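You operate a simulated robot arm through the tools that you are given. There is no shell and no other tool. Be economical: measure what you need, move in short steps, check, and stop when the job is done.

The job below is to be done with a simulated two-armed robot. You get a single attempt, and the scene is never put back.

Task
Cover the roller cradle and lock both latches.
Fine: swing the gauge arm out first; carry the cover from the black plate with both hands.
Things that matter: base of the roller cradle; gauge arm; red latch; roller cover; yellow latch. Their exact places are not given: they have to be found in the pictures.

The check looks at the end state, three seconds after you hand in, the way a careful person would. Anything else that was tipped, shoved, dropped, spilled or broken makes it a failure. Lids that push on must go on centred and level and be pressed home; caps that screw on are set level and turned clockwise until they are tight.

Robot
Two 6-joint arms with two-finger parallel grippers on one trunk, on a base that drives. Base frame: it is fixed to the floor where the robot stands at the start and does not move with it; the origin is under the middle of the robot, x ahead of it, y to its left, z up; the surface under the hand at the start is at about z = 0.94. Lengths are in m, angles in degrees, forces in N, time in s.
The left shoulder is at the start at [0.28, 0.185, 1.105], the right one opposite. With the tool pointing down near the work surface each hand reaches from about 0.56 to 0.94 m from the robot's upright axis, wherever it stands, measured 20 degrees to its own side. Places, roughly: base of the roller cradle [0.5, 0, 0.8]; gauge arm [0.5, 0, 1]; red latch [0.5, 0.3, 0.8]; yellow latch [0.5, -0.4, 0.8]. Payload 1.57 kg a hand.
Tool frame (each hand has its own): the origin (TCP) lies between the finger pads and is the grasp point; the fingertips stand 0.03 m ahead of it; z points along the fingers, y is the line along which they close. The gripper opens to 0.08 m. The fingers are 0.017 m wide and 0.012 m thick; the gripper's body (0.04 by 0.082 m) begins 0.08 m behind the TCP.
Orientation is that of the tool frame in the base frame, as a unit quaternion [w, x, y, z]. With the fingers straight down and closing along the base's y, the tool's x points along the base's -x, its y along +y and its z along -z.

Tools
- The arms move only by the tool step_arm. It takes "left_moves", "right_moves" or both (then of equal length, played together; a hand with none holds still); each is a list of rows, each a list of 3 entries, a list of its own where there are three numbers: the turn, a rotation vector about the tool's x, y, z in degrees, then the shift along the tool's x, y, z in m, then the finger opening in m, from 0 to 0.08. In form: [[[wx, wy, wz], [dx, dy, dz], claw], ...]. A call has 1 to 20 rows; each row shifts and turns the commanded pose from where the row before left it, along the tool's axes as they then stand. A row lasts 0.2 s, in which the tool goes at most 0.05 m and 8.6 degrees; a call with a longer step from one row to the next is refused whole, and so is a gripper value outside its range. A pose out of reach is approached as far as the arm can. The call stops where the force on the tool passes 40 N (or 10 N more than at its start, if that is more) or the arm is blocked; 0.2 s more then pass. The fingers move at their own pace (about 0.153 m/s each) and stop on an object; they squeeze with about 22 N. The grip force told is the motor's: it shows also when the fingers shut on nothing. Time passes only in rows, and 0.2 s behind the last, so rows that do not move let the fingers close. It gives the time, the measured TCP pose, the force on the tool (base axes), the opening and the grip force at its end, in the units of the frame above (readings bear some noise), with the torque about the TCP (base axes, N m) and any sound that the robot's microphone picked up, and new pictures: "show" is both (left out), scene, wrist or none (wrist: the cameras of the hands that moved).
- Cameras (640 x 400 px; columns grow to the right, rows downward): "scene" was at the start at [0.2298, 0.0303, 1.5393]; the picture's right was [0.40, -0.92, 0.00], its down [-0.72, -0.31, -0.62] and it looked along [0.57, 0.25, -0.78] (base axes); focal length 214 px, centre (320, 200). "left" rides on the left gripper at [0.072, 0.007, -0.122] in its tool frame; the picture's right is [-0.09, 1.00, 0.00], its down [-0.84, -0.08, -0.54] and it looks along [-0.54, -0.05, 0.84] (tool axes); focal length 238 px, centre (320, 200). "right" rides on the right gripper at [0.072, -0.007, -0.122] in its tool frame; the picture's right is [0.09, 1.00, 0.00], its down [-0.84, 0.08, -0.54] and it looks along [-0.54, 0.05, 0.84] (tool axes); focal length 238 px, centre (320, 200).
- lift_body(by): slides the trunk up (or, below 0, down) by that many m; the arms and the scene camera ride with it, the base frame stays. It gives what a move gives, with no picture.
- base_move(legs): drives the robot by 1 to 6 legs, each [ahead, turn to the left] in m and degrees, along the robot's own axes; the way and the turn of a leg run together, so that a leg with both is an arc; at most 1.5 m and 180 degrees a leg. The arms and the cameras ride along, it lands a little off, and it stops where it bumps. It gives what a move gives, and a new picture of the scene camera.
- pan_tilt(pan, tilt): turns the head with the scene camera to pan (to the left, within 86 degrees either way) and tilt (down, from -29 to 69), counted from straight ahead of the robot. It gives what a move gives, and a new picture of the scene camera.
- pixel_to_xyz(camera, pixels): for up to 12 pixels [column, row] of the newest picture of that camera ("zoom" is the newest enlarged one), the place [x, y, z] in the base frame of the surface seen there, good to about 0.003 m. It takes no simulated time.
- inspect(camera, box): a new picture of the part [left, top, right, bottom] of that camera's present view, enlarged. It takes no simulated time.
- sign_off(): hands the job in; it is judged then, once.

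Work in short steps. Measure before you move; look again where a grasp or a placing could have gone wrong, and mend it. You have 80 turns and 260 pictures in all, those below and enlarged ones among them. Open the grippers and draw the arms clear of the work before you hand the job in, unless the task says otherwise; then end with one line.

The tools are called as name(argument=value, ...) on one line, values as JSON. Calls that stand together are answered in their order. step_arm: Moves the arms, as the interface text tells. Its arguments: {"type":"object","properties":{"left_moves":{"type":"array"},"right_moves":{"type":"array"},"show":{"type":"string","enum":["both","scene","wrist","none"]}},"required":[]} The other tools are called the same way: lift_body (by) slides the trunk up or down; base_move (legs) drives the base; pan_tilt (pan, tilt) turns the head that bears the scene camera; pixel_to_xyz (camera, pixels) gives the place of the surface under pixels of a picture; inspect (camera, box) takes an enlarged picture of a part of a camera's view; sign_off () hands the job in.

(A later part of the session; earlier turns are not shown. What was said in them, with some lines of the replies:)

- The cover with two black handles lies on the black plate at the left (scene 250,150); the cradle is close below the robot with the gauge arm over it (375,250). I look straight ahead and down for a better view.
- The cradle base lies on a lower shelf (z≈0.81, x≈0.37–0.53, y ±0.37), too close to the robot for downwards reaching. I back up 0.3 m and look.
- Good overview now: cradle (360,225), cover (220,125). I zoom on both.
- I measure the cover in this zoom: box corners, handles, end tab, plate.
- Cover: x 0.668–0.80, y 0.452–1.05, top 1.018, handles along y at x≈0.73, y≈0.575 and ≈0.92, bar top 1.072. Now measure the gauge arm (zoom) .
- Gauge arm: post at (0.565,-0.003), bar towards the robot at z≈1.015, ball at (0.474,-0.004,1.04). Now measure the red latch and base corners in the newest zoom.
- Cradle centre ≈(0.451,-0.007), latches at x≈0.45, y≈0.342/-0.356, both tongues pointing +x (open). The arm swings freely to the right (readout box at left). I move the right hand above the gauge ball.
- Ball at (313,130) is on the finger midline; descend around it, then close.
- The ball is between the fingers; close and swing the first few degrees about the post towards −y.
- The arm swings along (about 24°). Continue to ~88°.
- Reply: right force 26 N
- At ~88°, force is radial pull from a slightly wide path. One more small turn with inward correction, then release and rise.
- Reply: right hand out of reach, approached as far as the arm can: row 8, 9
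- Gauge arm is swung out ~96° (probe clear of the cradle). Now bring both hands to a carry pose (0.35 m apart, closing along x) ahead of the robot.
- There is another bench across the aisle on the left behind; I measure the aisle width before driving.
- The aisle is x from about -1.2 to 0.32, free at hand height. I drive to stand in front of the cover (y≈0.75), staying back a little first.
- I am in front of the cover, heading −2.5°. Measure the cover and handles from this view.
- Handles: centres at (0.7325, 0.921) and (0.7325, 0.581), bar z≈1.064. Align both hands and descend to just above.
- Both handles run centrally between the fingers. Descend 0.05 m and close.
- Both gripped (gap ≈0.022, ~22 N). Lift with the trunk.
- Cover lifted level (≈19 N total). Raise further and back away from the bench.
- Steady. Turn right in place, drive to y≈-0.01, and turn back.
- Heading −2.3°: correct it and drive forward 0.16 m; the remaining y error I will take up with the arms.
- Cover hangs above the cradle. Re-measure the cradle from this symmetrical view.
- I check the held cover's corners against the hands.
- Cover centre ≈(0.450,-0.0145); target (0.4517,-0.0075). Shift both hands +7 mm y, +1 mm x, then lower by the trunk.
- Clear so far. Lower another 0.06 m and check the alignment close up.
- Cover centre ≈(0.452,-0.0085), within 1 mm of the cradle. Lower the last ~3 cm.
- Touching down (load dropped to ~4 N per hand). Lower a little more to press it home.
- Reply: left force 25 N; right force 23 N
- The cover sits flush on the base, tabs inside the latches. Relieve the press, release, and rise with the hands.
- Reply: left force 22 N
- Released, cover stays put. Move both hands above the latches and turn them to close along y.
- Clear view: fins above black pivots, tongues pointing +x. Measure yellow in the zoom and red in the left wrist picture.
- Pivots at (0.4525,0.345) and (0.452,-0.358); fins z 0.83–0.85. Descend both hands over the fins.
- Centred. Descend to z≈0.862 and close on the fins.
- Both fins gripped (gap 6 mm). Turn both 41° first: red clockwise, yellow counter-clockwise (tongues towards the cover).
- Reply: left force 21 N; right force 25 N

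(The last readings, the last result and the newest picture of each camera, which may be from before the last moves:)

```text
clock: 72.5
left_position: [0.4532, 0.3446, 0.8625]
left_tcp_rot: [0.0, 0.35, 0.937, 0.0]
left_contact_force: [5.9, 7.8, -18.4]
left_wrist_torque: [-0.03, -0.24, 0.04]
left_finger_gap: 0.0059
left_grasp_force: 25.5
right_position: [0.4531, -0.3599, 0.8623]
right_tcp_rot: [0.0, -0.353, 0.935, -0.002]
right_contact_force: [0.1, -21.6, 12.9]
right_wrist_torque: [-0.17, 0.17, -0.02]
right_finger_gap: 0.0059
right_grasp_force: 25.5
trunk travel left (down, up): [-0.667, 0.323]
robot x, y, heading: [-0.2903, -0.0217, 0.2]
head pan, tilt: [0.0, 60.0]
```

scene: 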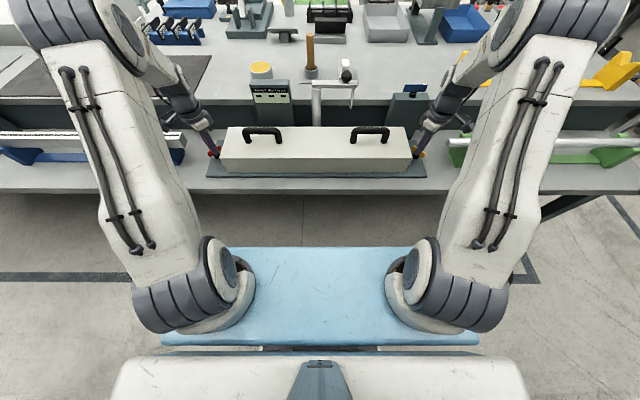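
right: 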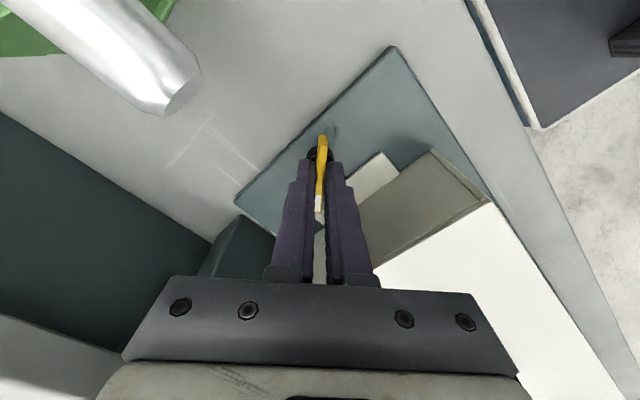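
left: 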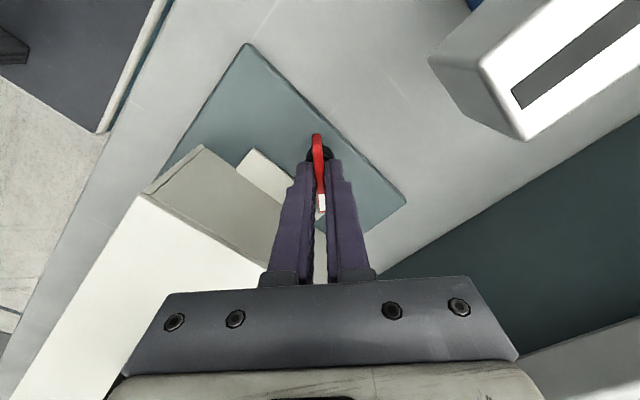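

Both turn well. Relieve the slight side load at yellow and finish to ~90°.

step_arm(left_moves=[[[0, 0, 8.2], [0, 0, 0], 0.0], [[0, 0, 8.2], [0, 0, 0], 0.0], [[0, 0, 8.2], [0, 0, 0], 0.0], [[0, 0, 8.2], [0, 0, 0], 0.0], [[0, 0, 8.2], [0, 0, 0], 0.0], [[0, 0, 8], [0, 0, 0], 0.0]], right_moves=[[[0, 0, -8.2], [0.001, -0.0011, 0], 0.0], [[0, 0, -8.2], [0, 0, 0], 0.0], [[0, 0, -8.2], [0, 0, 0], 0.0], [[0, 0, -8.2], [0, 0, 0], 0.0], [[0, 0, -8.2], [0, 0, 0], 0.0], [[0, 0, -8], [0, 0, 0], 0.0]])

```text
clock: 73.9
left_position: [0.4539, 0.3457, 0.8635]
left_tcp_rot: [0.0, 0.707, 0.707, 0.0]
left_contact_force: [5.6, 9.2, -9.4]
left_wrist_torque: [0.33, -0.18, -0.02]
left_finger_gap: 0.0058
left_grasp_force: 25.3
right_position: [0.4536, -0.3597, 0.8614]
right_tcp_rot: [-0.001, 0.709, -0.706, 0.002]
right_contact_force: [12.7, -15.5, 7.5]
right_wrist_torque: [-0.35, 0.12, -0.35]
right_finger_gap: 0.0057
right_grasp_force: 25.6
trunk travel left (down, up): [-0.667, 0.323]
robot x, y, heading: [-0.2881, -0.0213, 0.3]
head pan, tilt: [0.0, 60.0]
```

scene: 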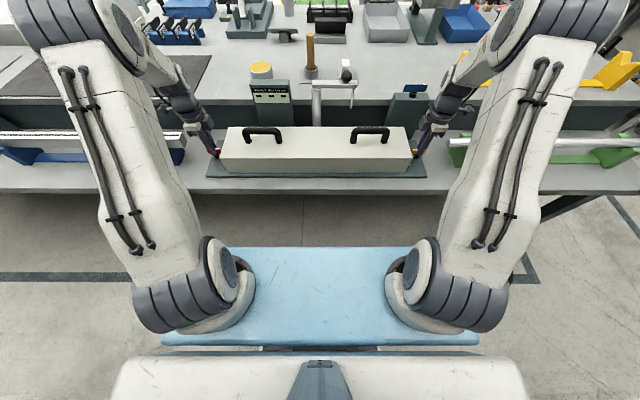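
right: 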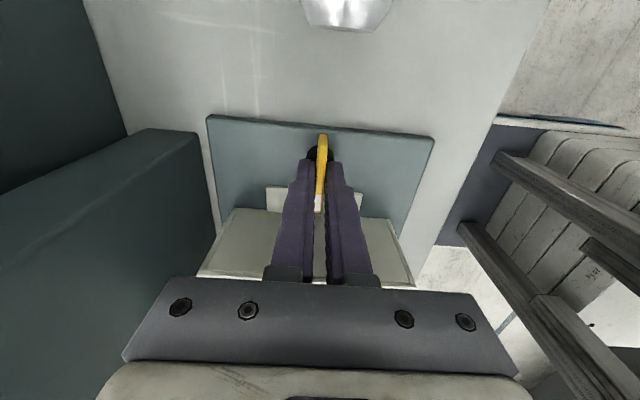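
left: 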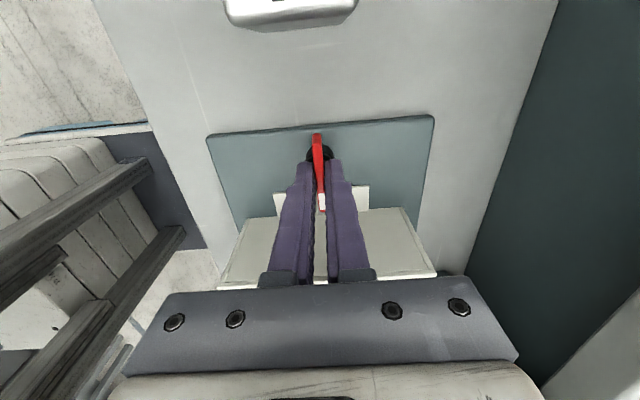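

Both at 90°. Turn a few degrees more to feel for an end stop.

step_arm(left_moves=[[[0, 0, 4], [0, 0, 0], 0.0], [[0, 0, 0], [0, 0, 0], 0.0]], right_moves=[[[0, 0, -4], [0, 0, 0], 0.0], [[0, 0, 0], [0, 0, 0], 0.0]], show="none")

```text
clock: 74.5
left_position: [0.4553, 0.3457, 0.8623]
left_tcp_rot: [0.0, 0.73, 0.683, -0.001]
left_contact_force: [4.9, 6.6, -4.9]
left_wrist_torque: [-0.05, -0.35, 0.46]
left_finger_gap: 0.0071
left_grasp_force: 25.9
right_position: [0.4538, -0.3592, 0.8613]
right_tcp_rot: [-0.001, 0.733, -0.681, 0.002]
right_contact_force: [16.1, -8.8, 2.8]
right_wrist_torque: [-0.13, 0.04, -0.42]
right_finger_gap: 0.0071
right_grasp_force: 26.2
trunk travel left (down, up): [-0.667, 0.323]
robot x, y, heading: [-0.2862, -0.0219, 0.3]
head pan, tilt: [0.0, 60.0]
```

Resistance (torque ±0.45, fingers spread): both are at their stops. Undo the over-turn, open and rise.

step_arm(left_moves=[[[0, 0, -3], [0, 0, 0], 0.0], [[0, 0, 0], [0, 0, 0], 0.03], [[0, 0, 0], [0, 0, 0], 0.03], [[0, 0, 0], [0, 0, -0.03], 0.03], [[0, 0, 0], [0, 0, -0.04], 0.03], [[0, 0, 0], [0, 0, -0.04], 0.03], [[0, 0, 0], [0, 0, -0.04], 0.03], [[0, 0, 0], [0, 0, -0.04], 0.03]], right_moves=[[[0, 0, 3], [0, 0, 0], 0.0], [[0, 0, 0], [0, 0, 0], 0.03], [[0, 0, 0], [0, 0, 0], 0.03], [[0, 0, 0], [0, 0, -0.03], 0.03], [[0, 0, 0], [0, 0, -0.04], 0.03], [[0, 0, 0], [0, 0, -0.04], 0.03], [[0, 0, 0], [0, 0, -0.04], 0.03], [[0, 0, 0], [0, 0, -0.04], 0.03]])

inspect(camera="right", box=[200, 50, 440, 200])

inspect(camera="left", box=[200, 50, 440, 200])

inspect(camera="scene", box=[190, 60, 450, 222])

```text
clock: 76.3
left_position: [0.453, 0.3457, 1.0531]
left_tcp_rot: [-0.001, 0.712, 0.702, -0.001]
left_contact_force: [-0.6, 0.0, -0.5]
left_wrist_torque: [0.0, 0.02, 0.02]
left_finger_gap: 0.0301
left_grasp_force: 0.1
right_position: [0.4494, -0.3594, 1.0522]
right_tcp_rot: [0.001, 0.714, -0.7, -0.001]
right_contact_force: [0.5, -0.6, -0.3]
right_wrist_torque: [-0.02, 0.0, -0.01]
right_finger_gap: 0.0301
right_grasp_force: 0.0
trunk travel left (down, up): [-0.667, 0.323]
robot x, y, heading: [-0.2878, -0.0227, 0.3]
head pan, tilt: [0.0, 60.0]
```

scene: 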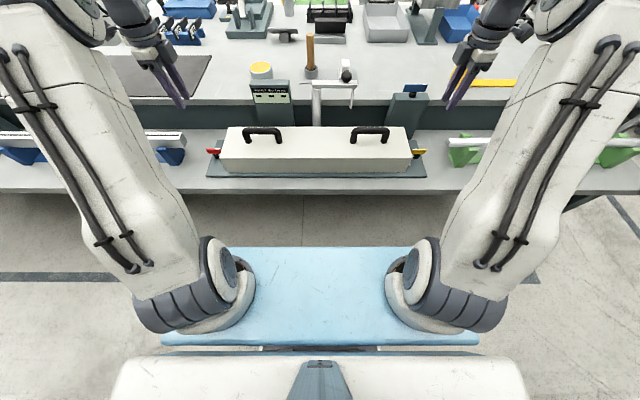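
right: 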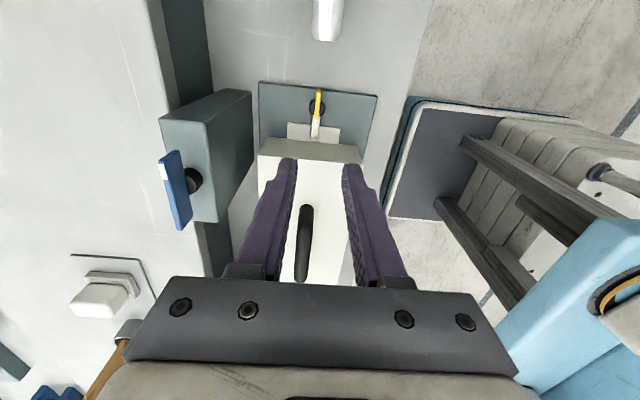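
left: 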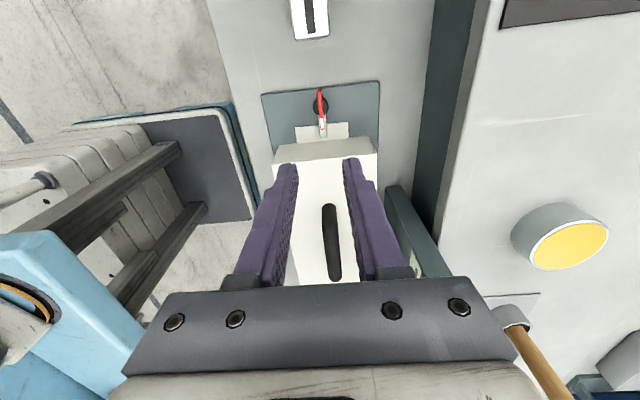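

```text
2.67 times, centred on (320, 125) of right
```

zoom: 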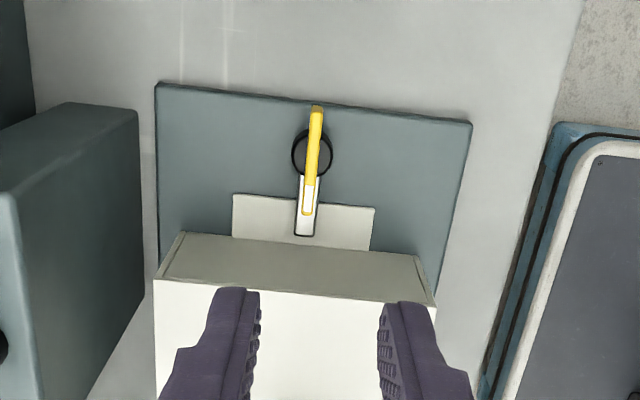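

```text
2.67 times, centred on (320, 125) of left
```

zoom: 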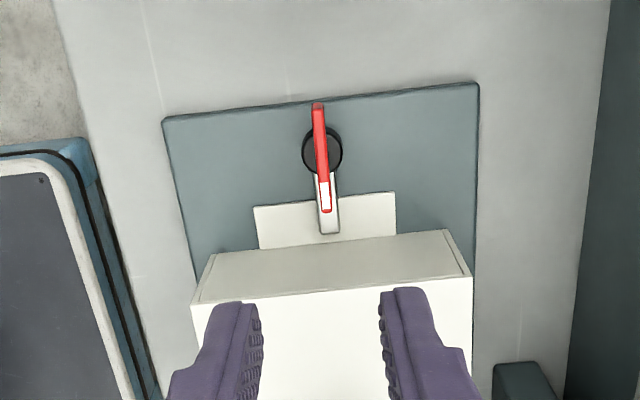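

```text
2.46 times, centred on (320, 141) of scene
```

zoom: 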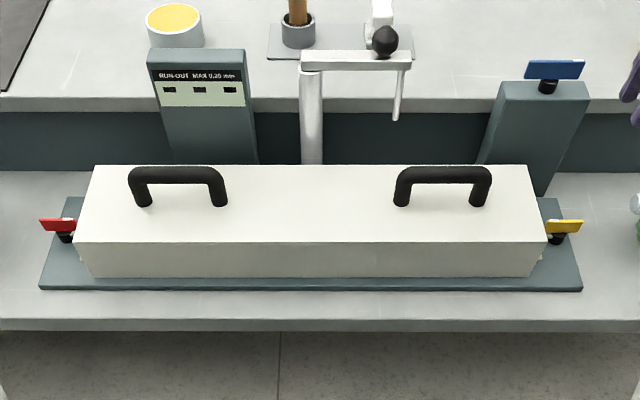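

Both tongues lie over the cover tabs, the cover is seated and the gauge arm is out. Draw the arms clear by raising the trunk and backing off.

lift_body(by=0.12)

step_arm(left_moves=[[[0, 0, 0], [0, 0, 0], 0.08], [[0, 0, 0], [0, 0, 0], 0.08]], right_moves=[[[0, 0, 0], [0, 0, 0], 0.08], [[0, 0, 0], [0, 0, 0], 0.08]], show="none")

base_move(legs=[[-0.2, 0]])

```text
clock: 77.8
left_position: [0.454, 0.345, 1.1744]
left_tcp_rot: [-0.001, 0.712, 0.702, 0.0]
left_contact_force: [0.3, 0.3, -0.2]
left_wrist_torque: [0.01, 0.0, 0.02]
left_finger_gap: 0.0301
left_grasp_force: 0.1
right_position: [0.45, -0.3602, 1.1722]
right_tcp_rot: [0.001, 0.715, -0.699, -0.001]
right_contact_force: [0.1, 0.4, 0.3]
right_wrist_torque: [0.0, -0.03, 0.02]
right_finger_gap: 0.03
right_grasp_force: 0.1
trunk travel left (down, up): [-0.787, 0.203]
robot x, y, heading: [-0.2858, -0.0234, 0.4]
head pan, tilt: [0.0, 60.0]
```

```text
clock: 78.4
left_position: [0.4543, 0.3458, 1.1724]
left_tcp_rot: [0.0, 0.712, 0.702, 0.0]
left_contact_force: [-0.1, 0.3, 0.0]
left_wrist_torque: [0.02, -0.02, 0.02]
left_finger_gap: 0.08
left_grasp_force: 0.1
right_position: [0.4493, -0.3603, 1.1721]
right_tcp_rot: [0.001, 0.715, -0.699, 0.0]
right_contact_force: [0.1, 0.7, 0.7]
right_wrist_torque: [0.0, 0.02, -0.04]
right_finger_gap: 0.0802
right_grasp_force: 0.0
trunk travel left (down, up): [-0.787, 0.203]
robot x, y, heading: [-0.2851, -0.0275, 0.2]
head pan, tilt: [0.0, 60.0]
```

```text
clock: 80.0
left_position: [0.2511, 0.3455, 1.1728]
left_tcp_rot: [-0.001, 0.712, 0.702, 0.0]
left_contact_force: [1.2, -0.1, 0.0]
left_wrist_torque: [-0.02, -0.02, 0.01]
left_finger_gap: 0.0798
left_grasp_force: 0.0
right_position: [0.2483, -0.3596, 1.173]
right_tcp_rot: [0.001, 0.714, -0.7, -0.001]
right_contact_force: [0.6, -0.3, 0.2]
right_wrist_torque: [-0.02, 0.03, 0.02]
right_finger_gap: 0.0803
right_grasp_force: 0.0
trunk travel left (down, up): [-0.787, 0.203]
robot x, y, heading: [-0.4857, -0.0195, 0.3]
head pan, tilt: [0.0, 60.0]
```

scene: 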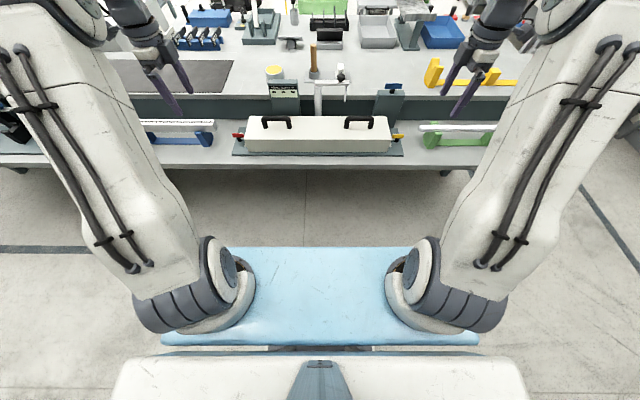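

Everything is in place and the arms are clear; handing in.

sign_off()

```text
The job is handed in.
```

The cover is centred and seated on the roller cradle, both latches are turned to their stops over its end tabs, and the gauge arm is swung out. I saw nothing else tipped or moved in the pictures, and the job is handed in.
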